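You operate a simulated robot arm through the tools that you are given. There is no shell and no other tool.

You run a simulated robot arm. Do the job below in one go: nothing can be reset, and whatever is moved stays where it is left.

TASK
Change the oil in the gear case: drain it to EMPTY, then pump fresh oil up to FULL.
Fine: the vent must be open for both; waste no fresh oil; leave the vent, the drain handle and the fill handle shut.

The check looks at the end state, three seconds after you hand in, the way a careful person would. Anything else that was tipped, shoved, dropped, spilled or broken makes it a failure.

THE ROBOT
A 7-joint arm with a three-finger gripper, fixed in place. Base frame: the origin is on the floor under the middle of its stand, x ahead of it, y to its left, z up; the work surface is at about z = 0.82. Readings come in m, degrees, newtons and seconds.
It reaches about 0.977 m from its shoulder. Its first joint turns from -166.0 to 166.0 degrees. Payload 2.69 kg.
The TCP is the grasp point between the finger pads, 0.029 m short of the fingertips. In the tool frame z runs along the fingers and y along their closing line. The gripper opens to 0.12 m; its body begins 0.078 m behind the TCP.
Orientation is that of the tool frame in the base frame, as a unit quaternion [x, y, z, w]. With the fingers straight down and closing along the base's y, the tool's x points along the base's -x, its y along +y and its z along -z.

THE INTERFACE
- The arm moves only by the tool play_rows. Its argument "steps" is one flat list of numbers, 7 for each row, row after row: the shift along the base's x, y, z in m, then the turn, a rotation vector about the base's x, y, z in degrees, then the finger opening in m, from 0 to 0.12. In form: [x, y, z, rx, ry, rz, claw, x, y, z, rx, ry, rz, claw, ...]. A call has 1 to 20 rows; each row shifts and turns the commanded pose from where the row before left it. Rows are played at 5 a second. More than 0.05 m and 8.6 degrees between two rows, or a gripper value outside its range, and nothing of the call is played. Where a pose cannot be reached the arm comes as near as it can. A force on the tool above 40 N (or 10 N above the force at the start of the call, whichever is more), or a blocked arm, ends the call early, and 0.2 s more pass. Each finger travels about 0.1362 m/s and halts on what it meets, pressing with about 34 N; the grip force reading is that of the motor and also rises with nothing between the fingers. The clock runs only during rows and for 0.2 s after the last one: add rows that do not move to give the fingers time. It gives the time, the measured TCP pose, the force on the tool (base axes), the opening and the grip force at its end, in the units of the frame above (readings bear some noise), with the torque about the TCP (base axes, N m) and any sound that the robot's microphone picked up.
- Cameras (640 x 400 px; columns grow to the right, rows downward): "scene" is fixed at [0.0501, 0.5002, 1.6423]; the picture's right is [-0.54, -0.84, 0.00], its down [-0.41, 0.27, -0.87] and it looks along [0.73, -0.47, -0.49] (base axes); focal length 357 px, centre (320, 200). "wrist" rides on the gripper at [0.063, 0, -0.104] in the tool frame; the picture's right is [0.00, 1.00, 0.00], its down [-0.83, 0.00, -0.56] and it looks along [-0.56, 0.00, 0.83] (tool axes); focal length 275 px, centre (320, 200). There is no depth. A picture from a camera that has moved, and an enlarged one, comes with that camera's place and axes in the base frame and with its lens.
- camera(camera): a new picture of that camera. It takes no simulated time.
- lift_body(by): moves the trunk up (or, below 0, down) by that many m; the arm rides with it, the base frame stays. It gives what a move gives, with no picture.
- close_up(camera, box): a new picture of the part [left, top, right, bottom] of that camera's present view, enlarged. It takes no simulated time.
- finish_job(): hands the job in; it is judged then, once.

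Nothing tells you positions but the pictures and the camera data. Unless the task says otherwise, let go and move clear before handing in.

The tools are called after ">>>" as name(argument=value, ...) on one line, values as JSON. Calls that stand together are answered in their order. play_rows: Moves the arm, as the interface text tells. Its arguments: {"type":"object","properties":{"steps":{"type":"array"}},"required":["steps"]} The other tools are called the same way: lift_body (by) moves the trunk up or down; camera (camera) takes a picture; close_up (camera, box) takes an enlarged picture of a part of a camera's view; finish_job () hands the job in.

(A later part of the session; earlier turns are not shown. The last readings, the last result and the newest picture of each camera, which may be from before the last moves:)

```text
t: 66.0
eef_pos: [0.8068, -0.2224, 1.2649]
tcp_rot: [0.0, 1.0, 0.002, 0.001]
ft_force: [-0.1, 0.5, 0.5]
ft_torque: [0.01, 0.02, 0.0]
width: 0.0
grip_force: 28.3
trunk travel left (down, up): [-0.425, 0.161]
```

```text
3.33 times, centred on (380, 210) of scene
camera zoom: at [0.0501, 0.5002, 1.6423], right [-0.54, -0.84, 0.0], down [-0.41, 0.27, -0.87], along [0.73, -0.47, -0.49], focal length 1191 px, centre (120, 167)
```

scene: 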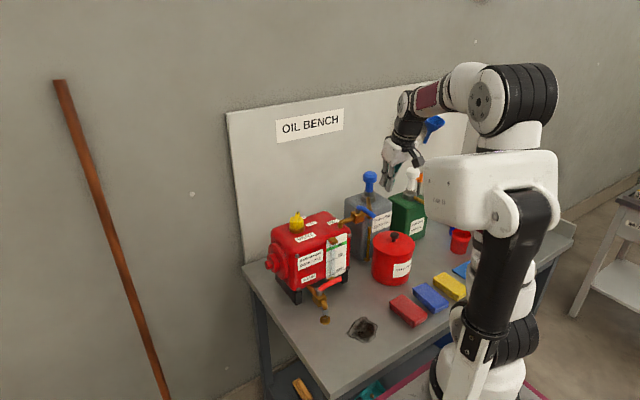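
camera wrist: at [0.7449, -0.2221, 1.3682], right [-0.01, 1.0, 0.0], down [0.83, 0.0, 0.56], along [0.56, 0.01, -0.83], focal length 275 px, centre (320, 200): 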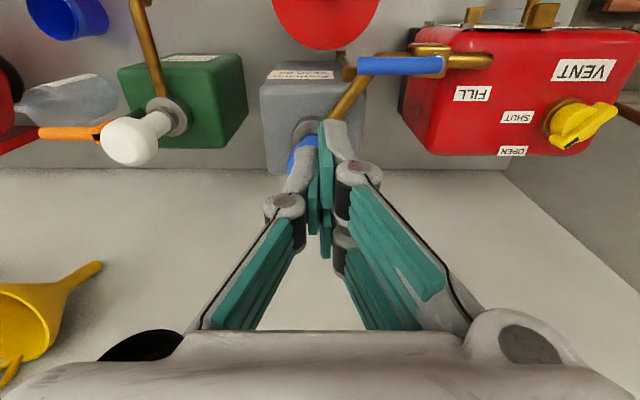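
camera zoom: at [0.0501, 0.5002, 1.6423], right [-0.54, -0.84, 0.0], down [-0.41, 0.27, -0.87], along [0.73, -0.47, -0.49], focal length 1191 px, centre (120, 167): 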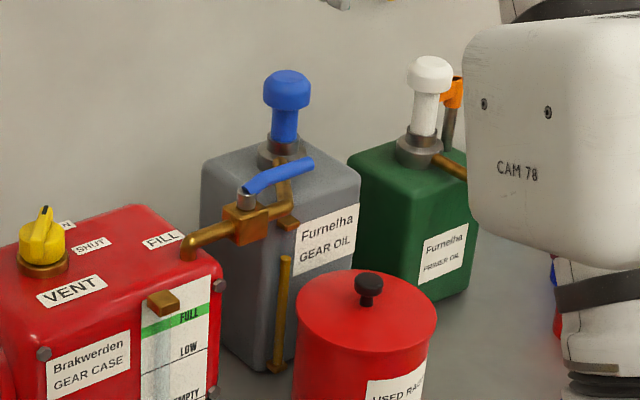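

The blue fill lever is along the pipe toward the pump (open). The knob is hidden behind the fingers, so I open them for a clear look at its place.

>>> play_rows(steps=[0, 0, 0, 0, 0, 0, 0.05, 0, 0, 0, 0, 0, 0, 0.1, 0, 0, 0, 0, 0, 0, 0.12, 0, 0, 0, 0, 0, 0, 0.12])

>>> camera(camera="wrist")

>>> close_up(camera="scene", box=[340, 160, 400, 220])

```text
t: 67.0
eef_pos: [0.807, -0.2214, 1.264]
tcp_rot: [0.0, 1.0, 0.002, 0.001]
ft_force: [-0.3, -0.2, 0.7]
ft_torque: [-0.01, -0.02, -0.03]
width: 0.1201
grip_force: 0.0
trunk travel left (down, up): [-0.425, 0.161]
```

```text
taken
camera wrist: at [0.7448, -0.222, 1.3682], right [0.0, 1.0, 0.0], down [0.83, 0.0, 0.56], along [0.56, 0.01, -0.83], focal length 275 px, centre (320, 200)
```

wrist: 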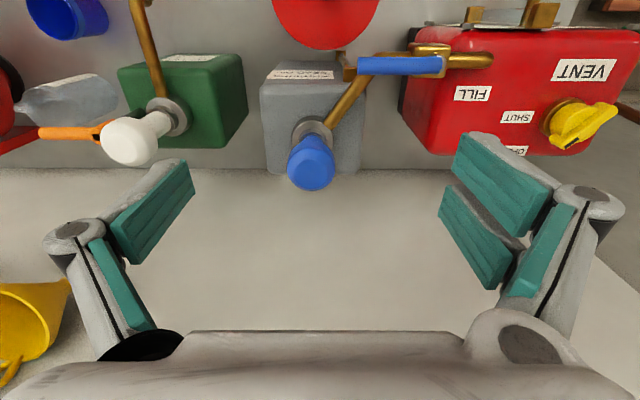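

```text
6.67 times, centred on (370, 190) of scene
camera zoom: at [0.0501, 0.5002, 1.6423], right [-0.54, -0.84, 0.0], down [-0.41, 0.27, -0.87], along [0.73, -0.47, -0.49], focal length 2382 px, centre (-13, 267)
```

zoom: 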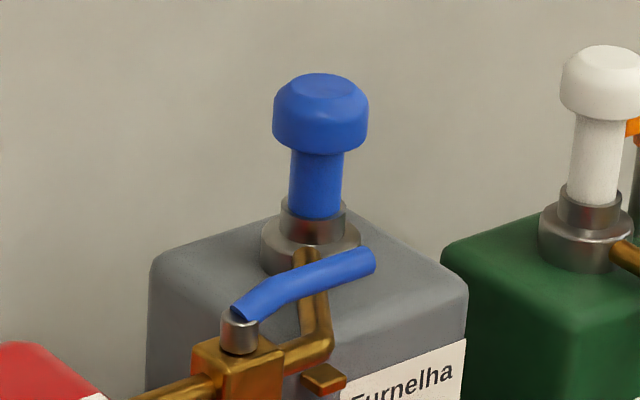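

The knob head is about 45 mm wide, centred near (0.868, −0.229), top near z 1.15, with roughly 35 mm of stem showing. I close the fingers and place them just above it.

>>> play_rows(steps=[0.02, -0.0026, 0, 0, 0, 0, 0.06, 0.02, -0.0025, 0, 0, 0, 0, 0.0, 0.021, -0.0025, 0, 0, 0, 0, 0.0, 0, 0, -0.02, 0, 0, 0, 0, 0, 0, -0.02, 0, 0, 0, 0, 0, 0, -0.018, 0, 0, 0, 0, 0, 0, 0, 0, 0, 0, 0])

>>> camera(camera="wrist")

>>> close_up(camera="scene", box=[320, 130, 420, 230])

>>> close_up(camera="scene", box=[310, 225, 360, 295])

```text
t: 68.7
eef_pos: [0.857, -0.227, 1.207]
tcp_rot: [0.0, 1.0, 0.001, 0.002]
ft_force: [-1.0, 0.3, -0.9]
ft_torque: [0.0, -0.01, 0.03]
width: 0.0002
grip_force: 29.0
out of reach, approached as far as the arm can: row 3
trunk travel left (down, up): [-0.425, 0.161]
```

```text
taken
camera wrist: at [0.7947, -0.2276, 1.3101], right [-0.01, 1.0, 0.0], down [0.83, 0.0, 0.56], along [0.56, 0.0, -0.83], focal length 275 px, centre (320, 200)
```

wrist: 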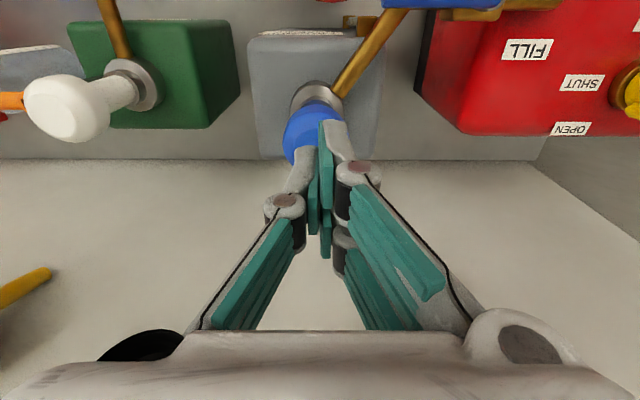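

```text
4.00 times, centred on (370, 180) of scene
camera zoom: at [0.0501, 0.5002, 1.6423], right [-0.54, -0.84, 0.0], down [-0.41, 0.27, -0.87], along [0.73, -0.47, -0.49], focal length 1429 px, centre (120, 280)
```

zoom: 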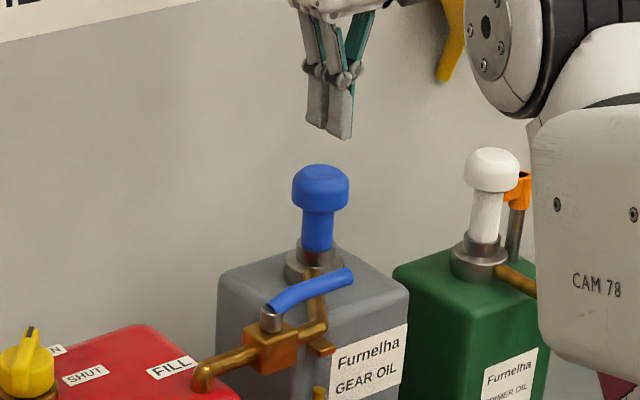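

```text
5.71 times, centred on (335, 260) of scene
camera zoom: at [0.0501, 0.5002, 1.6423], right [-0.54, -0.84, 0.0], down [-0.41, 0.27, -0.87], along [0.73, -0.47, -0.49], focal length 2042 px, centre (234, -143)
```

zoom: 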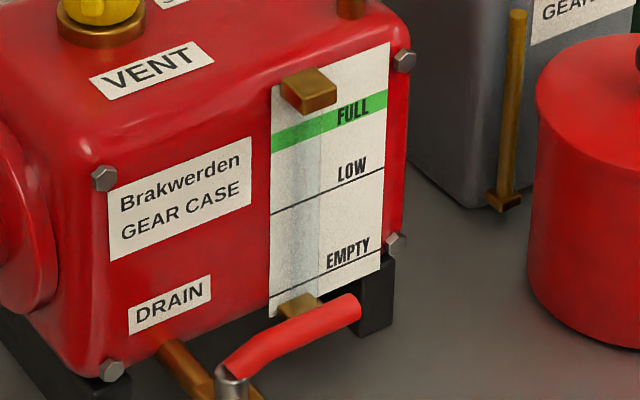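

The tips are just above the knob; comparing views, the knob is about 1 cm further out than the tips. I shift forward and check whether the arm reaches.

>>> play_rows(steps=[0.008, -0.003, 0, 0, 0, 0, 0, 0.008, 0, 0, 0, 0, 0, 0, 0, 0, 0, 0, 0, 0, 0])

>>> camera(camera="wrist")

>>> close_up(camera="scene", box=[320, 130, 420, 230])

```text
t: 69.5
eef_pos: [0.8725, -0.2309, 1.2059]
tcp_rot: [0.0, 1.0, 0.002, 0.0]
ft_force: [0.0, -0.2, -0.1]
ft_torque: [0.01, 0.0, 0.01]
width: 0.0
grip_force: 28.8
trunk travel left (down, up): [-0.425, 0.161]
```

```text
taken
camera wrist: at [0.8106, -0.2306, 1.3101], right [0.0, 1.0, 0.0], down [0.83, 0.0, 0.56], along [0.56, 0.0, -0.83], focal length 275 px, centre (320, 200)
```

wrist: 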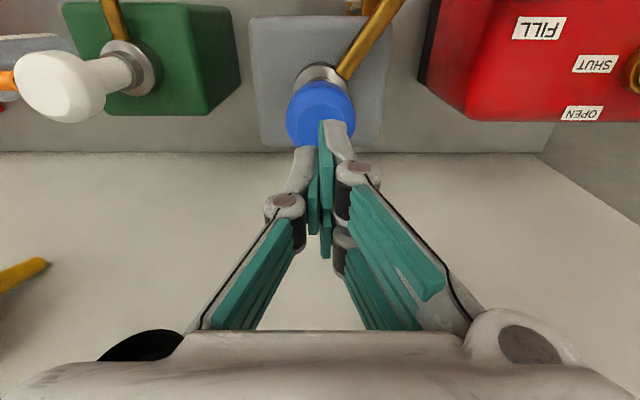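

```text
4.00 times, centred on (370, 180) of scene
camera zoom: at [0.0501, 0.5002, 1.6423], right [-0.54, -0.84, 0.0], down [-0.41, 0.27, -0.87], along [0.73, -0.47, -0.49], focal length 1429 px, centre (120, 280)
```

zoom: 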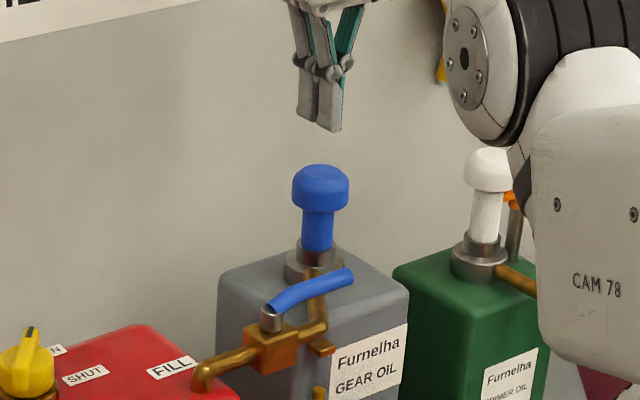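

The tips are now centred over the knob. I press down slowly to find contact and feel how the pump moves.

>>> play_rows(steps=[0, 0, -0.008, 0, 0, 0, 0, 0, 0, -0.008, 0, 0, 0, 0, 0, 0, -0.006, 0, 0, 0, 0, 0, 0, -0.006, 0, 0, 0, 0, 0, 0, -0.006, 0, 0, 0, 0])

>>> close_up(camera="scene", box=[320, 130, 420, 230])

>>> camera(camera="wrist")

```text
t: 70.7
eef_pos: [0.8729, -0.2323, 1.1729]
tcp_rot: [0.0, 1.0, 0.001, 0.002]
ft_force: [-0.4, -0.5, 0.4]
ft_torque: [0.0, 0.0, 0.02]
width: 0.0
grip_force: 28.5
trunk travel left (down, up): [-0.425, 0.161]
```

```text
4.00 times, centred on (370, 180) of scene
camera zoom: at [0.0501, 0.5002, 1.6423], right [-0.54, -0.84, 0.0], down [-0.41, 0.27, -0.87], along [0.73, -0.47, -0.49], focal length 1429 px, centre (120, 280)
```

zoom: 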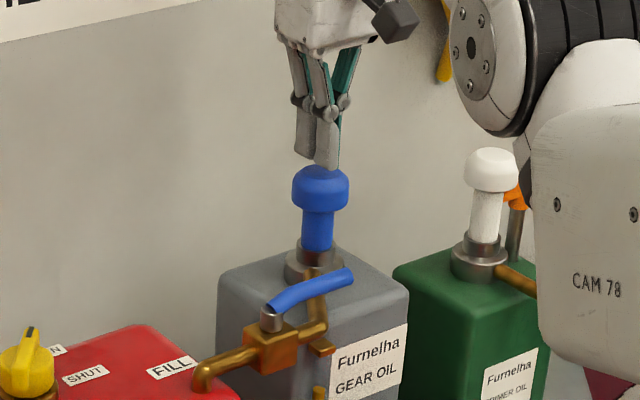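

```text
taken
camera wrist: at [0.8109, -0.2312, 1.2761], right [0.0, 1.0, 0.0], down [0.83, 0.0, 0.56], along [0.56, 0.0, -0.83], focal length 275 px, centre (320, 200)
```

wrist: 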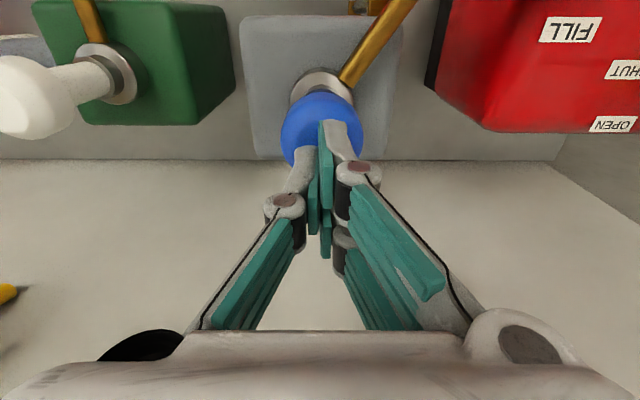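

Tips are about touching height and slightly beyond the knob's centre; I shift back a little and press on.

>>> play_rows(steps=[-0.003, 0, 0, 0, 0, 0, 0, -0.003, 0, -0.003, 0, 0, 0, 0, 0, 0, -0.005, 0, 0, 0, 0, 0, 0, -0.005, 0, 0, 0, 0, 0, 0, -0.005, 0, 0, 0, 0])

>>> close_up(camera="scene", box=[320, 130, 420, 230])

>>> close_up(camera="scene", box=[310, 225, 360, 295])

```text
t: 71.8
eef_pos: [0.8674, -0.2312, 1.154]
tcp_rot: [0.0, 1.0, 0.001, 0.001]
ft_force: [-0.6, 0.7, 2.2]
ft_torque: [-0.01, 0.01, 0.02]
width: 0.006
grip_force: 28.2
trunk travel left (down, up): [-0.425, 0.161]
```

```text
4.00 times, centred on (370, 180) of scene
camera zoom: at [0.0501, 0.5002, 1.6423], right [-0.54, -0.84, 0.0], down [-0.41, 0.27, -0.87], along [0.73, -0.47, -0.49], focal length 1429 px, centre (120, 280)
```

zoom: 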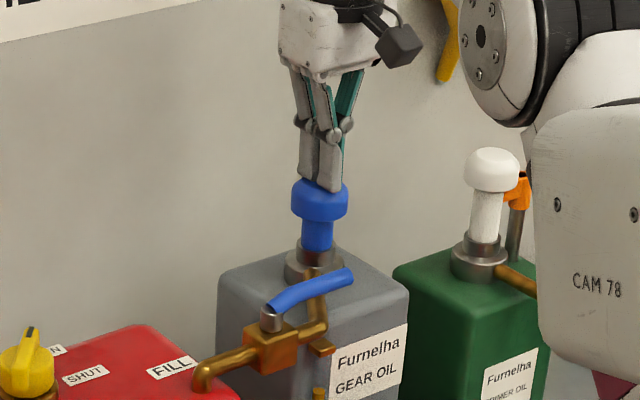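

```text
5.71 times, centred on (335, 260) of scene
camera zoom: at [0.0501, 0.5002, 1.6423], right [-0.54, -0.84, 0.0], down [-0.41, 0.27, -0.87], along [0.73, -0.47, -0.49], focal length 2042 px, centre (234, -143)
```

zoom: 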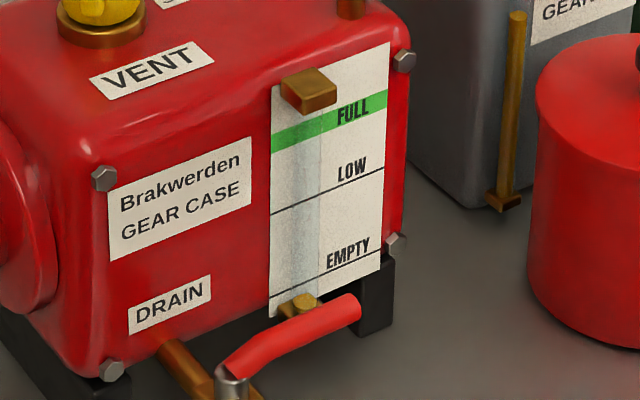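

The plunger moves easily (about 2 N) and a little golden fresh oil shows at the gauge foot. I complete the down-stroke.

>>> play_rows(steps=[0, 0, -0.006, 0, 0, 0, 0, 0, 0, -0.006, 0, 0, 0, 0, 0, 0, -0.006, 0, 0, 0, 0, 0, 0, -0.004, 0, 0, 0, 0, 0, 0, 0, 0, 0, 0, 0])

>>> close_up(camera="scene", box=[320, 130, 420, 230])

>>> close_up(camera="scene", box=[310, 225, 360, 295])

```text
t: 73.0
eef_pos: [0.8663, -0.2318, 1.1332]
tcp_rot: [0.0, 1.0, 0.001, 0.001]
ft_force: [1.8, -1.8, 8.3]
ft_torque: [0.01, -0.06, -0.01]
width: 0.0059
grip_force: 29.2
trunk travel left (down, up): [-0.425, 0.161]
```

```text
4.00 times, centred on (370, 180) of scene
camera zoom: at [0.0501, 0.5002, 1.6423], right [-0.54, -0.84, 0.0], down [-0.41, 0.27, -0.87], along [0.73, -0.47, -0.49], focal length 1429 px, centre (120, 280)
```

zoom: 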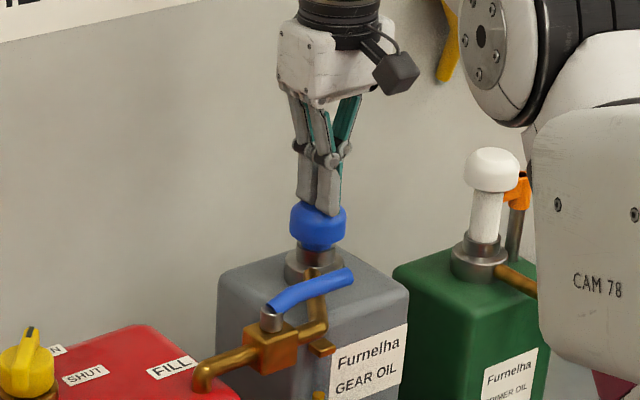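

```text
5.71 times, centred on (335, 260) of scene
camera zoom: at [0.0501, 0.5002, 1.6423], right [-0.54, -0.84, 0.0], down [-0.41, 0.27, -0.87], along [0.73, -0.47, -0.49], focal length 2042 px, centre (234, -143)
```

zoom: 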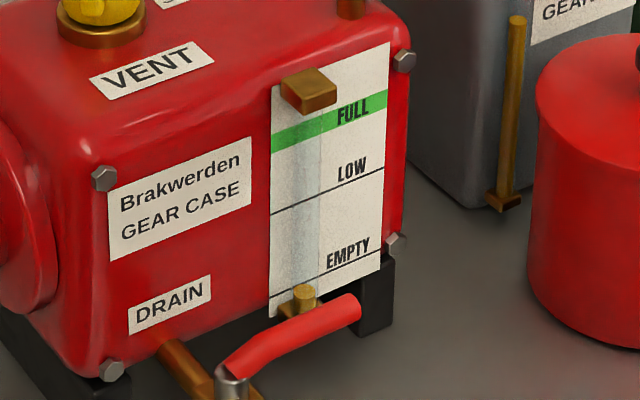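

The level rises a little with the stroke. I now raise the hand to see whether the plunger springs back up.

>>> play_rows(steps=[0, 0, -0.003, 0, 0, 0, 0, 0, 0, 0, 0, 0, 0, 0, 0, 0, 0.015, 0, 0, 0, 0, 0, 0, 0.02, 0, 0, 0, 0, 0, 0, 0.015, 0, 0, 0, 0, 0, 0, 0, 0, 0, 0, 0])

>>> close_up(camera="scene", box=[320, 130, 420, 230])

>>> close_up(camera="scene", box=[310, 225, 360, 295])

```text
t: 74.5
eef_pos: [0.8672, -0.2312, 1.1787]
tcp_rot: [0.0, 1.0, 0.002, 0.0]
ft_force: [-0.4, 0.2, 0.5]
ft_torque: [0.04, 0.0, -0.02]
width: 0.0002
grip_force: 28.1
trunk travel left (down, up): [-0.425, 0.161]
```

```text
4.00 times, centred on (370, 180) of scene
camera zoom: at [0.0501, 0.5002, 1.6423], right [-0.54, -0.84, 0.0], down [-0.41, 0.27, -0.87], along [0.73, -0.47, -0.49], focal length 1429 px, centre (120, 280)
```

zoom: 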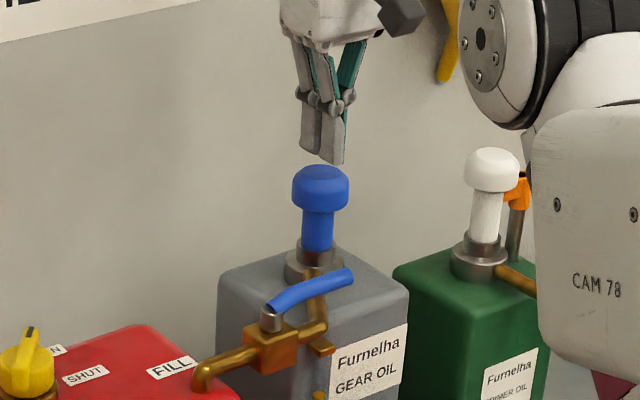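

```text
5.71 times, centred on (335, 260) of scene
camera zoom: at [0.0501, 0.5002, 1.6423], right [-0.54, -0.84, 0.0], down [-0.41, 0.27, -0.87], along [0.73, -0.47, -0.49], focal length 2042 px, centre (234, -143)
```

zoom: 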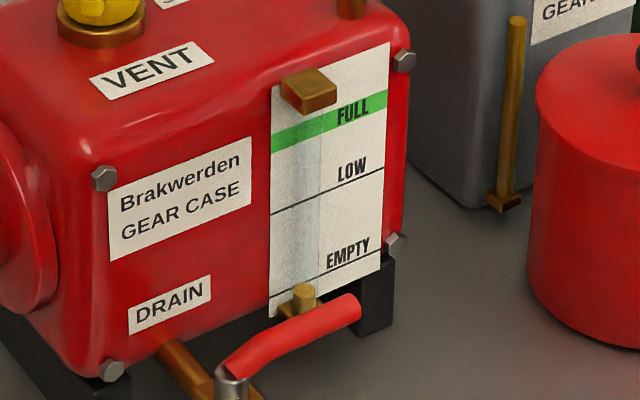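

The plunger springs back by itself, and one stroke lifts the level only a little. I make three more strokes and read the gauge again.

>>> play_rows(steps=[0, 0, -0.01, 0, 0, 0, 0, 0, 0, -0.02, 0, 0, 0, 0, 0, 0, -0.02, 0, 0, 0, 0, 0, 0, 0, 0, 0, 0, 0, 0, 0, 0.02, 0, 0, 0, 0, 0, 0, 0.02, 0, 0, 0, 0, 0, 0, -0.02, 0, 0, 0, 0, 0, 0, -0.02, 0, 0, 0, 0, 0, 0, 0, 0, 0, 0, 0, 0, 0, 0.02, 0, 0, 0, 0, 0, 0, 0.02, 0, 0, 0, 0, 0, 0, -0.02, 0, 0, 0, 0, 0, 0, -0.02, 0, 0, 0, 0, 0, 0, 0, 0, 0, 0, 0, 0, 0, 0.02, 0, 0, 0, 0, 0, 0, 0.02, 0, 0, 0, 0])

>>> close_up(camera="scene", box=[320, 130, 420, 230])

>>> close_up(camera="scene", box=[310, 225, 360, 295])

```text
t: 77.8
eef_pos: [0.8661, -0.2304, 1.169]
tcp_rot: [-0.001, 1.0, 0.001, 0.001]
ft_force: [-0.1, -0.1, -0.2]
ft_torque: [0.0, 0.06, 0.0]
width: 0.0005
grip_force: 28.3
trunk travel left (down, up): [-0.425, 0.161]
```

```text
4.00 times, centred on (370, 180) of scene
camera zoom: at [0.0501, 0.5002, 1.6423], right [-0.54, -0.84, 0.0], down [-0.41, 0.27, -0.87], along [0.73, -0.47, -0.49], focal length 1429 px, centre (120, 280)
```

zoom: 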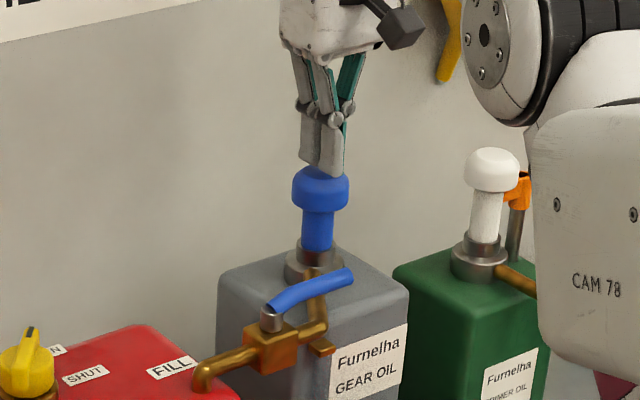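

```text
5.71 times, centred on (335, 260) of scene
camera zoom: at [0.0501, 0.5002, 1.6423], right [-0.54, -0.84, 0.0], down [-0.41, 0.27, -0.87], along [0.73, -0.47, -0.49], focal length 2042 px, centre (234, -143)
```

zoom: 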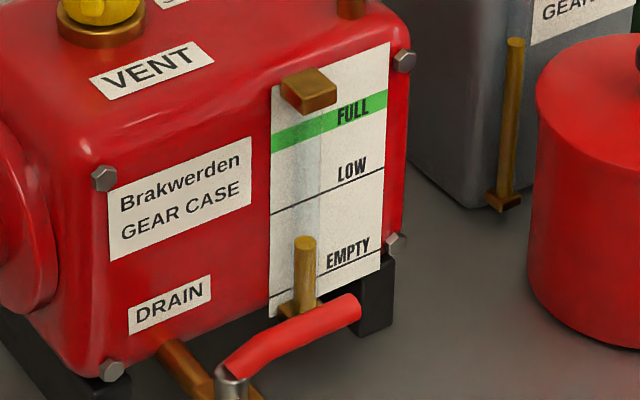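

Level rose to between EMPTY and LOW, about 16 px of this picture per stroke; the FULL band needs roughly five to six more. I make three more strokes.

>>> play_rows(steps=[0, 0, -0.02, 0, 0, 0, 0, 0, 0, -0.02, 0, 0, 0, 0, 0, 0, 0, 0, 0, 0, 0, 0, 0, 0.02, 0, 0, 0, 0, 0, 0, 0.02, 0, 0, 0, 0, 0, 0, -0.02, 0, 0, 0, 0, 0, 0, -0.02, 0, 0, 0, 0, 0, 0, 0, 0, 0, 0, 0, 0, 0, 0.02, 0, 0, 0, 0, 0, 0, 0.02, 0, 0, 0, 0, 0, 0, -0.02, 0, 0, 0, 0, 0, 0, -0.02, 0, 0, 0, 0, 0, 0, 0, 0, 0, 0, 0, 0, 0, 0.02, 0, 0, 0, 0, 0, 0, 0.02, 0, 0, 0, 0, 0, 0, 0, 0, 0, 0, 0])

>>> close_up(camera="scene", box=[310, 225, 360, 295])

>>> camera(camera="scene")

```text
t: 81.2
eef_pos: [0.8667, -0.2309, 1.1691]
tcp_rot: [0.0, 1.0, 0.003, 0.001]
ft_force: [0.3, 0.5, 0.4]
ft_torque: [0.0, 0.02, 0.01]
width: 0.0
grip_force: 28.4
trunk travel left (down, up): [-0.425, 0.161]
```

```text
5.71 times, centred on (335, 260) of scene
camera zoom: at [0.0501, 0.5002, 1.6423], right [-0.54, -0.84, 0.0], down [-0.41, 0.27, -0.87], along [0.73, -0.47, -0.49], focal length 2042 px, centre (234, -143)
```

zoom: 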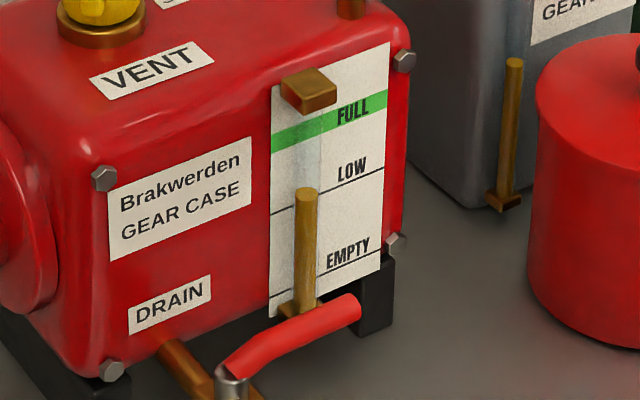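

```text
taken
```

scene: 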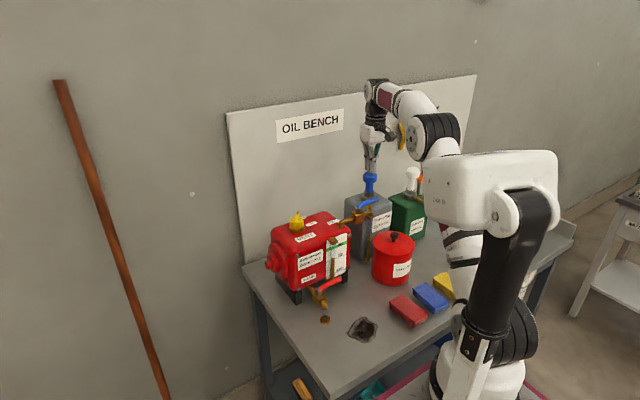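

Level is now around LOW; two more strokes are surely still not above the FULL band. I make two, then look at the gauge level-on because the tube stands in front of its scale.

>>> play_rows(steps=[0, 0, -0.02, 0, 0, 0, 0, 0, 0, -0.02, 0, 0, 0, 0, 0, 0, 0, 0, 0, 0, 0, 0, 0, 0.02, 0, 0, 0, 0, 0, 0, 0.02, 0, 0, 0, 0, 0, 0, -0.02, 0, 0, 0, 0, 0, 0, -0.02, 0, 0, 0, 0, 0, 0, 0, 0, 0, 0, 0, 0, 0, 0.02, 0, 0, 0, 0, 0, 0, 0.02, 0, 0, 0, 0, 0, 0, 0, 0, 0, 0, 0])

>>> close_up(camera="scene", box=[310, 225, 360, 295])

```text
t: 83.7
eef_pos: [0.867, -0.2305, 1.1691]
tcp_rot: [0.0, 1.0, 0.002, 0.001]
ft_force: [-0.1, -0.8, -0.1]
ft_torque: [-0.01, 0.02, 0.0]
width: 0.0
grip_force: 28.7
trunk travel left (down, up): [-0.425, 0.161]
```

```text
5.71 times, centred on (335, 260) of scene
camera zoom: at [0.0501, 0.5002, 1.6423], right [-0.54, -0.84, 0.0], down [-0.41, 0.27, -0.87], along [0.73, -0.47, -0.49], focal length 2042 px, centre (234, -143)
```

zoom: 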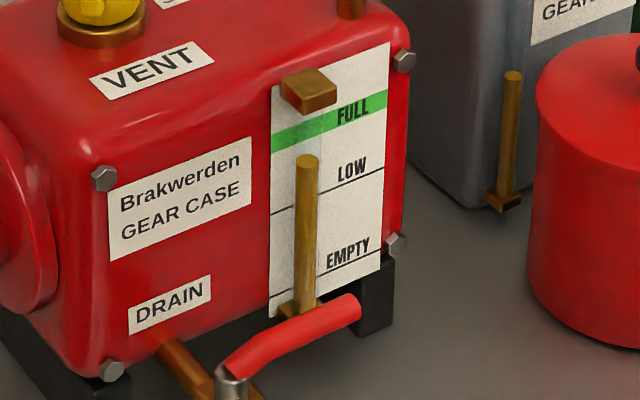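

By the scene view the level is just under the FULL band. I lift off the pump and bring the wrist camera in front of the gauge at the FULL height for a true reading.

>>> play_rows(steps=[0, 0, 0.03, 0, 0, 0, 0, 0, 0, 0.03, 0, 0, 0, 0, -0.01, 0.01, 0.03, 0, 0, 0, 0, -0.03, 0.03, 0, 0, 0, 0, 0.02, -0.03, 0.03, 0, 0, -7.5, 0, 0.06, -0.03, 0.03, 0, 0, -7.5, 0, 0.1, -0.03, 0.03, 0, 0, -7.5, 0, 0.12, -0.03, 0.03, 0, 0, -7.5, 0, 0.12, -0.03, 0.03, 0, 0, -7.5, 0, 0.12, -0.03, 0.03, 0, 0, -7.5, 0, 0.12, -0.027, 0.02, 0, 0, 0, 0, 0.12, 0, 0, 0, 0, 0, 0, 0.12])

>>> camera(camera="wrist")

>>> camera(camera="scene")

```text
t: 86.2
eef_pos: [0.6186, 0.0079, 1.2599]
tcp_rot: [-0.001, 0.923, 0.002, 0.384]
ft_force: [0.8, -0.2, -1.2]
ft_torque: [-0.01, 0.01, -0.02]
width: 0.12
grip_force: 0.0
trunk travel left (down, up): [-0.425, 0.161]
```

```text
taken
camera wrist: at [0.5016, 0.0081, 1.2879], right [0.0, 1.0, 0.0], down [0.19, 0.0, 0.98], along [0.98, 0.0, -0.19], focal length 275 px, centre (320, 200)
```

wrist: 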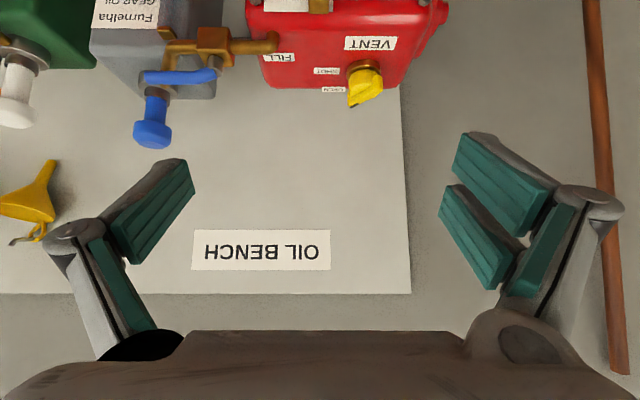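

```text
taken
```

scene: 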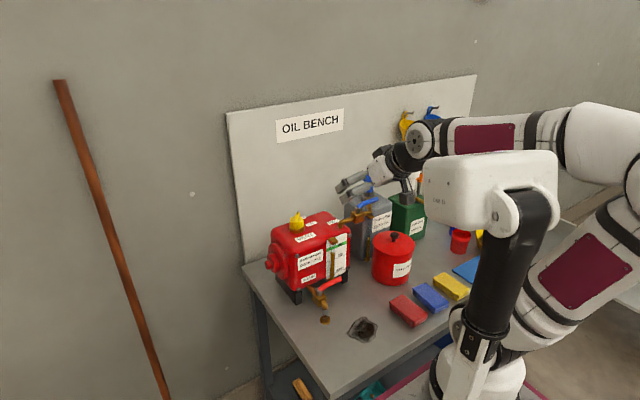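

The hand is in front of the case with the view clear. I lower it so the camera comes to the FULL height.

>>> play_rows(steps=[0, 0, -0.036, 0, 0, 0, 0.12, 0, 0, -0.036, 0, 0, 0, 0.12, 0, 0, -0.036, 0, 0, 0, 0.12, 0, 0, -0.036, 0, 0, 0, 0.12, 0, 0, -0.036, 0, 0, 0, 0.12, 0, 0, -0.036, 0, 0, 0, 0.12, 0, 0, -0.036, 0, 0, 0, 0.12, 0, 0, -0.04, 0, 0, 0, 0.12, 0, 0, 0, 0, 0, 0, 0.12])

>>> camera(camera="wrist")

>>> camera(camera="scene")

```text
t: 88.2
eef_pos: [0.7076, 0.0115, 1.0199]
tcp_rot: [-0.001, 0.924, 0.0, 0.383]
ft_force: [-0.3, 1.1, 0.3]
ft_torque: [-0.01, 0.02, 0.01]
width: 0.12
grip_force: 0.0
out of reach, approached as far as the arm can: row 3, 4, 5, 6, 7, 8
trunk travel left (down, up): [-0.425, 0.161]
```

```text
taken
camera wrist: at [0.5906, 0.0119, 1.0495], right [-0.01, 1.0, 0.0], down [0.19, 0.0, 0.98], along [0.98, 0.01, -0.19], focal length 275 px, centre (320, 200)
```

wrist: 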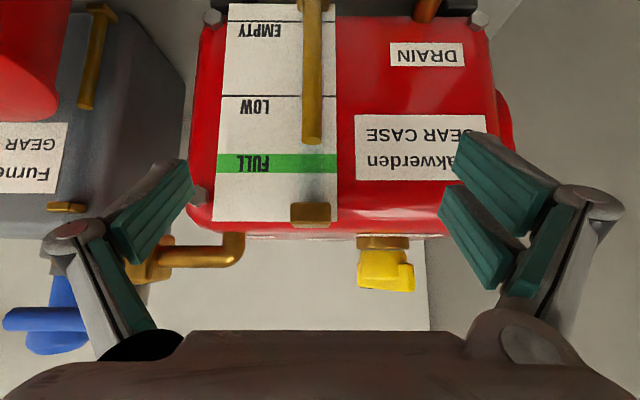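

```text
taken
```

scene: 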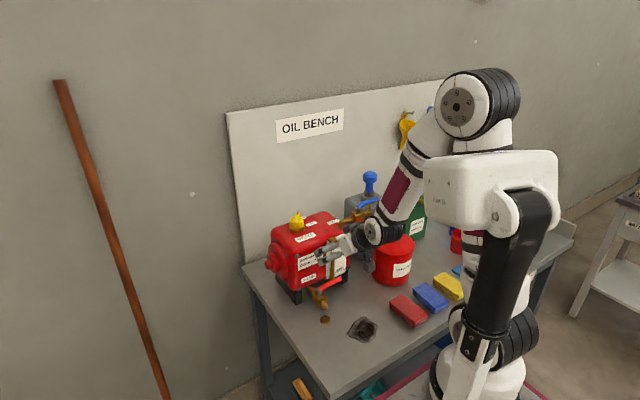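

Now nearly level-on: the golden top is just short of the green FULL band. I enlarge this view to read it precisely.

>>> close_up(camera="wrist", box=[210, 70, 350, 240])

>>> close_up(camera="scene", box=[310, 225, 360, 295])

```text
2.35 times, centred on (280, 155) of wrist
camera zoom: at [0.5906, 0.0119, 1.0495], right [-0.01, 1.0, 0.0], down [0.19, 0.0, 0.98], along [0.98, 0.01, -0.19], focal length 648 px, centre (414, 306)
```

zoom: 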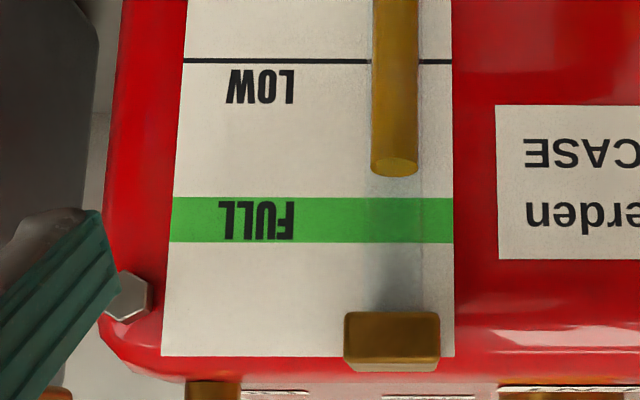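

```text
5.71 times, centred on (335, 260) of scene
camera zoom: at [0.0501, 0.5002, 1.6423], right [-0.54, -0.84, 0.0], down [-0.41, 0.27, -0.87], along [0.73, -0.47, -0.49], focal length 2042 px, centre (234, -143)
```

zoom: 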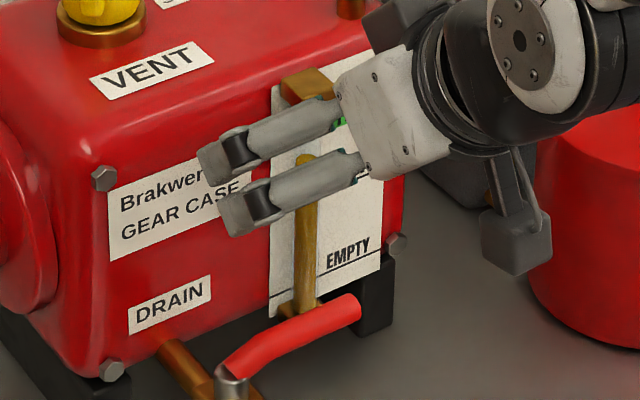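

The oil top reads about 0.985 m against the green band at 0.987–1.000 m, and one stroke adds about 0.010 m, so one more stroke puts it mid-band. I back out carefully and return above the pump.

>>> play_rows(steps=[-0.012, 0, 0.02, 0, 0, 0, 0.12, -0.015, 0, 0.038, 0, 0, 0, 0.12, -0.015, 0, 0.038, 0, 0, 0, 0.12, -0.015, 0, 0.038, 0, 0, 0, 0.12, -0.015, 0, 0.038, 0, 0, 0, 0.12, -0.015, 0, 0.038, 0, 0, 0, 0.1, 0.03, -0.03, 0, 0, 7.5, 0, 0.08, 0.03, -0.03, 0, 0, 7.5, 0, 0.06, 0.03, -0.03, 0, 0, 7.5, 0, 0.03, 0.03, -0.03, 0, 0, 7.5, 0, 0, 0.03, -0.03, 0, 0, 7.5, 0, 0, 0.03, -0.03, 0, 0, 7.5, 0, 0, 0.03, -0.03, 0, 0, 0, 0, 0, 0.02, -0.032, 0, 0, 0, 0, 0, 0, 0, -0.02, 0, 0, 0, 0, 0, 0, 0, 0, 0, 0, 0])

>>> camera(camera="wrist")

>>> camera(camera="scene")

```text
t: 91.7
eef_pos: [0.8583, -0.2291, 1.2122]
tcp_rot: [0.0, 1.0, 0.001, 0.001]
ft_force: [-0.9, -0.6, 0.6]
ft_torque: [-0.01, 0.01, 0.01]
width: 0.0002
grip_force: 28.4
out of reach, approached as far as the arm can: row 1
trunk travel left (down, up): [-0.425, 0.161]
```

```text
taken
camera wrist: at [0.7962, -0.2302, 1.3166], right [0.0, 1.0, 0.0], down [0.83, 0.0, 0.56], along [0.56, 0.0, -0.83], focal length 275 px, centre (320, 200)
```

wrist: 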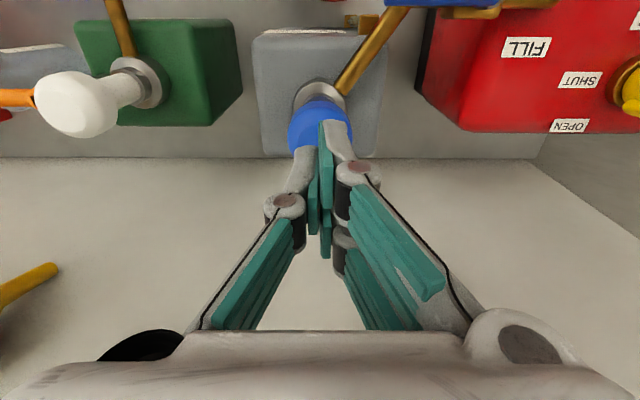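

```text
taken
```

scene: 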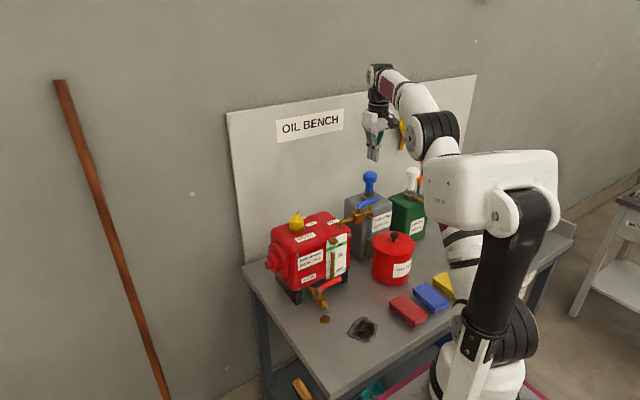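

The hand is back above the pump knob. I go down to it and make one stroke.

>>> play_rows(steps=[0.0087, -0.0013, -0.012, 0, 0, 0, 0, 0, 0, -0.015, 0, 0, 0, 0, 0, 0, -0.0155, 0, 0, 0, 0, 0, 0, -0.02, 0, 0, 0, 0, 0, 0, -0.02, 0, 0, 0, 0, 0, 0, 0, 0, 0, 0, 0, 0, 0, 0.02, 0, 0, 0, 0, 0, 0, 0.02, 0, 0, 0, 0, 0, 0, 0, 0, 0, 0, 0])

>>> close_up(camera="scene", box=[310, 225, 360, 295])

>>> close_up(camera="scene", box=[320, 130, 420, 230])

```text
t: 93.7
eef_pos: [0.8658, -0.2326, 1.1692]
tcp_rot: [-0.001, 1.0, 0.002, 0.001]
ft_force: [0.7, -0.1, -0.6]
ft_torque: [0.02, 0.0, 0.0]
width: 0.0
grip_force: 28.7
trunk travel left (down, up): [-0.425, 0.161]
```

```text
5.71 times, centred on (335, 260) of scene
camera zoom: at [0.0501, 0.5002, 1.6423], right [-0.54, -0.84, 0.0], down [-0.41, 0.27, -0.87], along [0.73, -0.47, -0.49], focal length 2042 px, centre (234, -143)
```

zoom: 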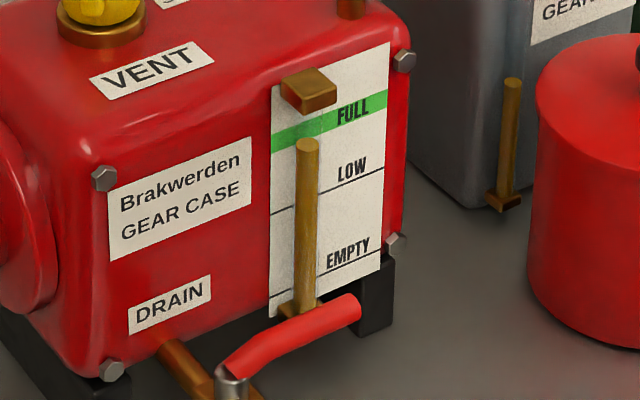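

```text
4.00 times, centred on (370, 180) of scene
camera zoom: at [0.0501, 0.5002, 1.6423], right [-0.54, -0.84, 0.0], down [-0.41, 0.27, -0.87], along [0.73, -0.47, -0.49], focal length 1429 px, centre (120, 280)
```

zoom: 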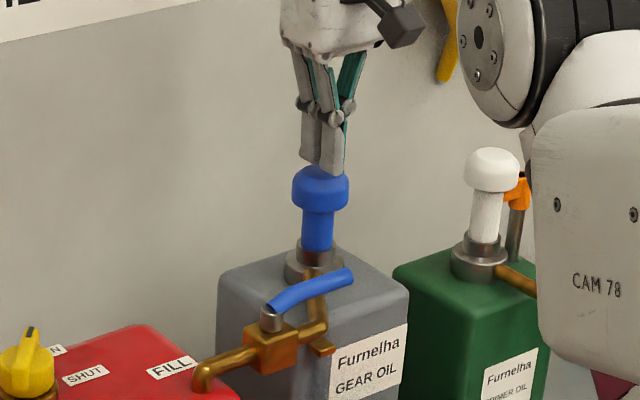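

By the scene view the oil top is now in the middle of the green band. I go back in front of the gauge to confirm this level-on before shutting the fill.

>>> play_rows(steps=[0, 0, 0.03, 0, 0, 0, 0, 0, 0, 0.03, 0, 0, 0, 0, -0.03, 0.03, 0, 0, 0, 0, 0, -0.03, 0.03, 0, 0, -7.5, 0, 0.03, -0.03, 0.03, 0, 0, -7.5, 0, 0.06, -0.03, 0.03, 0, 0, -7.5, 0, 0.1, -0.03, 0.03, 0, 0, -7.5, 0, 0.12, -0.03, 0.03, 0, 0, -7.5, 0, 0.12, -0.03, 0.03, 0, 0, -7.5, 0, 0.12, -0.028, 0.034, 0, 0, 0, 0, 0.12, 0.013, 0, -0.033, 0, 0, 0, 0.12, 0.013, 0, -0.033, 0, 0, 0, 0.12, 0.013, 0, -0.033, 0, 0, 0, 0.12, 0.013, 0, -0.033, 0, 0, 0, 0.12, 0.013, 0, -0.033, 0, 0, 0, 0.12, 0.008, 0, -0.03, 0, 0, 0, 0.12, 0, 0, 0, 0, 0, 0, 0.12])

>>> camera(camera="wrist")

>>> close_up(camera="wrist", box=[210, 70, 350, 240])

```text
t: 97.2
eef_pos: [0.704, 0.0137, 1.0356]
tcp_rot: [-0.001, 0.923, 0.001, 0.384]
ft_force: [-0.3, -0.8, 0.1]
ft_torque: [0.0, 0.0, -0.03]
width: 0.1201
grip_force: 0.2
trunk travel left (down, up): [-0.425, 0.161]
```

```text
taken
camera wrist: at [0.5869, 0.0133, 1.0649], right [-0.01, 1.0, 0.0], down [0.19, 0.0, 0.98], along [0.98, 0.01, -0.19], focal length 275 px, centre (320, 200)
```

wrist: 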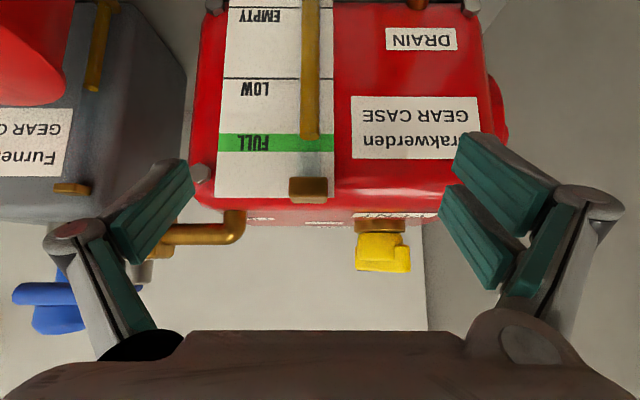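

```text
2.35 times, centred on (280, 155) of wrist
camera zoom: at [0.5869, 0.0133, 1.0649], right [-0.01, 1.0, 0.0], down [0.19, 0.0, 0.98], along [0.98, 0.01, -0.19], focal length 648 px, centre (414, 306)
```

zoom: 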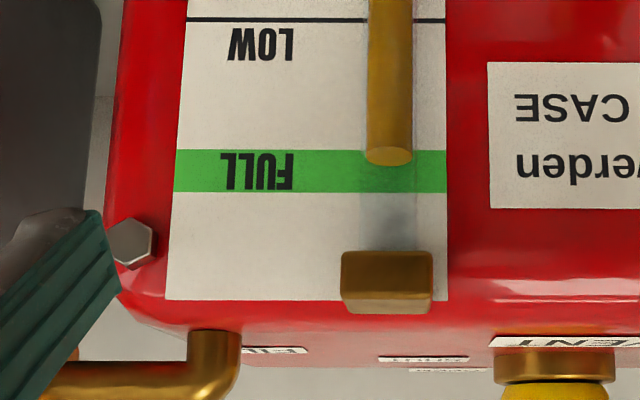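

The level-on view confirms the oil top inside the green FULL band. Now I withdraw and go above the fill lever's far side, ready to push it back to shut.

>>> play_rows(steps=[0, 0, 0.02, 0, 0, 0, 0.12, -0.01, 0, 0.035, 0, 0, 0, 0.12, -0.01, 0, 0.035, 0, 0, 0, 0.12, -0.01, 0, 0.035, 0, 0, 0, 0.12, -0.01, 0, 0.035, 0, 0, 0, 0.12, -0.01, 0, 0.03, 0, 0, 0, 0.1, 0.029, -0.03, 0, 0, 7.5, 0, 0.08, 0.029, -0.03, 0, 0, 7.5, 0, 0.06, 0.029, -0.03, 0, 0, 7.5, 0, 0.03, 0.029, -0.03, 0, 0, 7.5, 0, 0, 0.029, -0.03, 0, 0, 7.5, 0, 0, 0.028, -0.032, 0, 0, 7.5, 0, 0, 0, 0, 0, 0, 0, 0, 0])

>>> camera(camera="wrist")

>>> close_up(camera="scene", box=[320, 130, 420, 230])

```text
t: 100.0
eef_pos: [0.8245, -0.17, 1.2242]
tcp_rot: [0.0, 1.0, 0.002, 0.0]
ft_force: [0.6, 0.3, -0.3]
ft_torque: [0.01, -0.02, -0.02]
width: 0.0002
grip_force: 28.6
trunk travel left (down, up): [-0.425, 0.161]
```

```text
taken
camera wrist: at [0.7628, -0.1695, 1.3282], right [0.0, 1.0, 0.0], down [0.83, 0.0, 0.56], along [0.56, 0.01, -0.83], focal length 275 px, centre (320, 200)
```

wrist: 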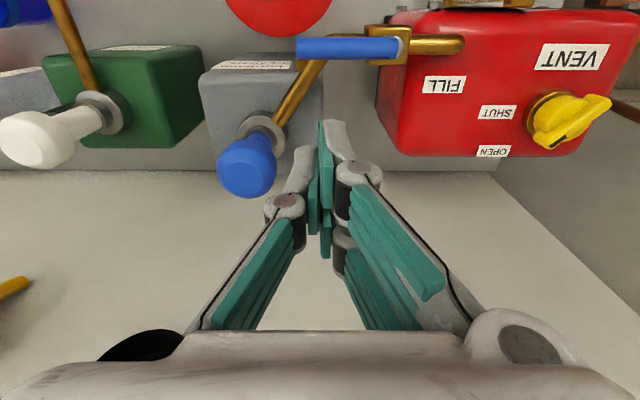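

```text
4.00 times, centred on (370, 180) of scene
camera zoom: at [0.0501, 0.5002, 1.6423], right [-0.54, -0.84, 0.0], down [-0.41, 0.27, -0.87], along [0.73, -0.47, -0.49], focal length 1429 px, centre (120, 280)
```

zoom: 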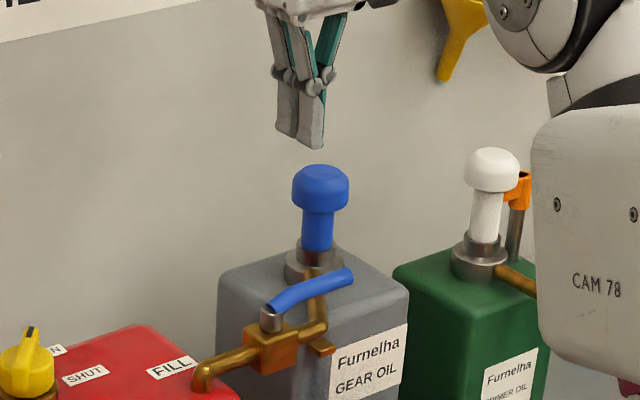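

The lever lies along y at x about 0.783 (y −0.107 to −0.187), with the pump knob well to the side. I lower the closed fingers on its far side.

>>> play_rows(steps=[0.006, 0.007, -0.02, 0, 0, 0, 0, 0, 0, -0.025, 0, 0, 0, 0, 0, 0, -0.025, 0, 0, 0, 0, 0, 0, -0.022, 0, 0, 0, 0, 0, 0, -0.02, 0, 0, 0, 0, 0, 0, 0, 0, 0, 0, 0])

>>> camera(camera="wrist")

>>> close_up(camera="scene", box=[320, 150, 420, 250])

```text
t: 101.5
eef_pos: [0.8299, -0.1612, 1.1126]
tcp_rot: [0.0, 1.0, 0.001, 0.001]
ft_force: [-0.2, -0.1, 0.4]
ft_torque: [0.01, 0.05, -0.03]
width: 0.0
grip_force: 28.8
trunk travel left (down, up): [-0.425, 0.161]
```

```text
taken
camera wrist: at [0.7684, -0.1618, 1.2172], right [0.0, 1.0, 0.0], down [0.83, 0.0, 0.56], along [0.56, 0.0, -0.83], focal length 275 px, centre (320, 200)
```

wrist: 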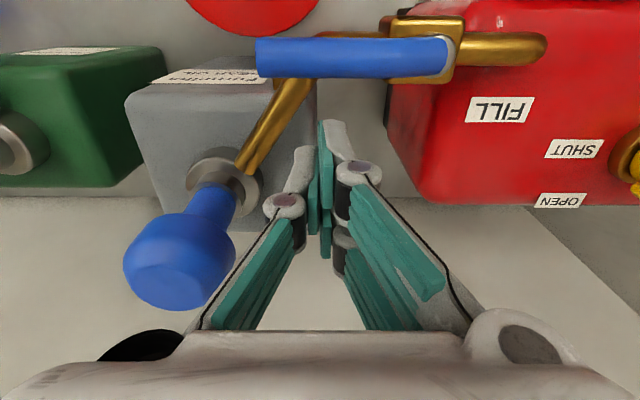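

```text
4.00 times, centred on (370, 200) of scene
camera zoom: at [0.0501, 0.5002, 1.6423], right [-0.54, -0.84, 0.0], down [-0.41, 0.27, -0.87], along [0.73, -0.47, -0.49], focal length 1429 px, centre (120, 200)
```

zoom: 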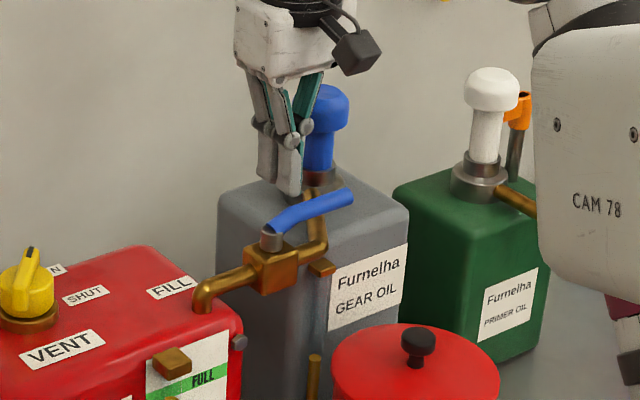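

The fingers are on the far side of the lever at its height, clear of pipe and knob. I push the lever back toward the robot along its arc.

>>> play_rows(steps=[-0.007, 0, -0.003, 0, 0, 0, 0, -0.007, -0.001, 0, 0, 0, 0, 0, -0.007, -0.003, 0, 0, 0, 0, 0, -0.007, -0.004, 0, 0, 0, 0, 0, -0.0085, -0.003, 0, 0, 0, 0, 0, -0.0085, -0.002, 0, 0, 0, 0, 0, -0.009, -0.0005, 0, 0, 0, 0, 0, -0.009, 0.0005, 0, 0, 0, 0, 0, 0, 0, 0, 0, 0, 0, 0])

>>> camera(camera="wrist")

>>> close_up(camera="scene", box=[320, 150, 420, 250])

```text
t: 103.5
eef_pos: [0.7679, -0.175, 1.1104]
tcp_rot: [0.0, 1.0, 0.001, 0.002]
ft_force: [0.4, -0.3, 0.4]
ft_torque: [0.0, 0.02, 0.02]
width: 0.0003
grip_force: 28.8
trunk travel left (down, up): [-0.425, 0.161]
```

```text
taken
camera wrist: at [0.7055, -0.1748, 1.2146], right [0.0, 1.0, 0.0], down [0.83, 0.0, 0.56], along [0.56, 0.0, -0.83], focal length 275 px, centre (320, 200)
```

wrist: 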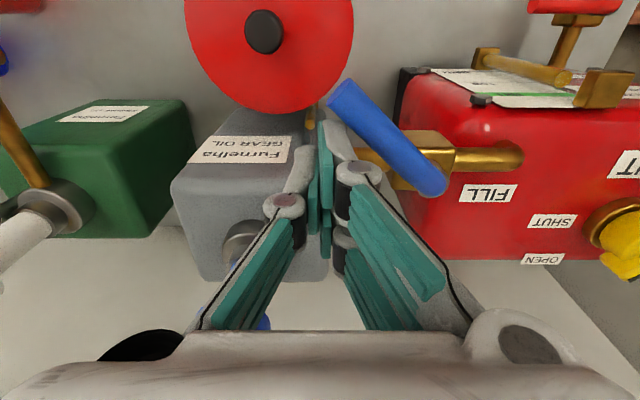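

```text
4.00 times, centred on (370, 200) of scene
camera zoom: at [0.0501, 0.5002, 1.6423], right [-0.54, -0.84, 0.0], down [-0.41, 0.27, -0.87], along [0.73, -0.47, -0.49], focal length 1429 px, centre (120, 200)
```

zoom: 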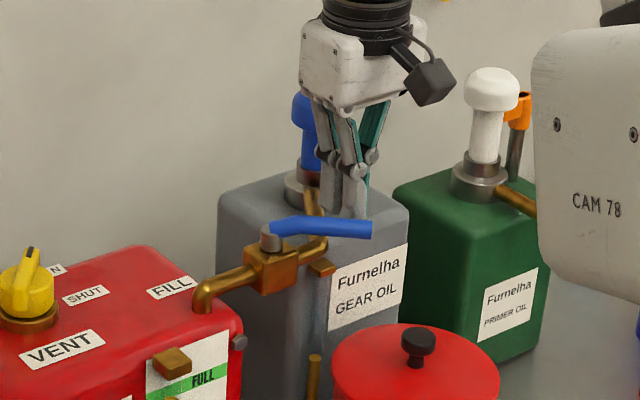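

The lever is about half-way and following well. I continue the arc to its shut position.

>>> play_rows(steps=[-0.01, 0.002, 0, 0, 0, 0, 0, -0.0095, 0.0034, 0, 0, 0, 0, 0, -0.0085, 0.0056, 0, 0, 0, 0, 0, -0.009, 0.007, 0, 0, 0, 0, 0, -0.007, 0.008, 0, 0, 0, 0, 0, -0.004, 0.006, 0, 0, 0, 0, 0, 0, 0.003, 0, 0, 0, 0, 0, 0, 0, 0, 0, 0, 0, 0])

>>> camera(camera="wrist")

>>> close_up(camera="scene", box=[320, 150, 420, 250])

```text
t: 105.2
eef_pos: [0.7192, -0.1389, 1.1099]
tcp_rot: [0.001, 1.0, 0.001, 0.0]
ft_force: [0.3, 0.3, -0.2]
ft_torque: [0.01, -0.01, 0.02]
width: 0.0
grip_force: 28.8
trunk travel left (down, up): [-0.425, 0.161]
```

```text
taken
camera wrist: at [0.6569, -0.1395, 1.214], right [0.0, 1.0, 0.0], down [0.83, 0.0, 0.56], along [0.56, 0.01, -0.83], focal length 275 px, centre (320, 200)
```

wrist: 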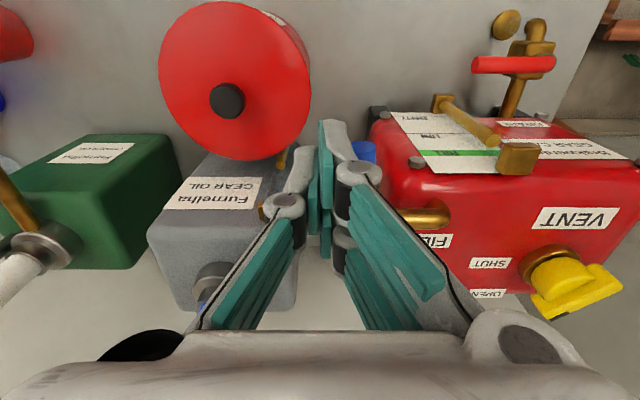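

```text
4.00 times, centred on (370, 200) of scene
camera zoom: at [0.0501, 0.5002, 1.6423], right [-0.54, -0.84, 0.0], down [-0.41, 0.27, -0.87], along [0.73, -0.47, -0.49], focal length 1429 px, centre (120, 200)
```

zoom: 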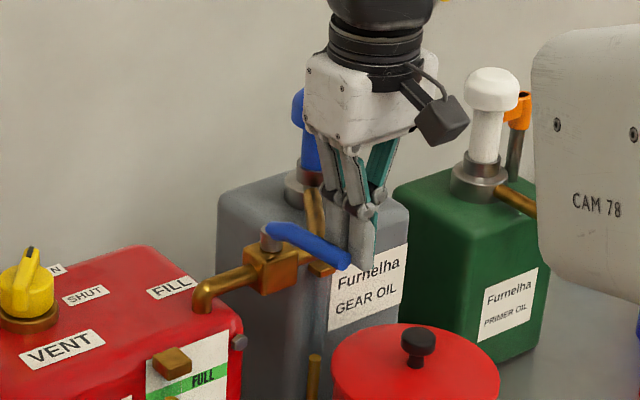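

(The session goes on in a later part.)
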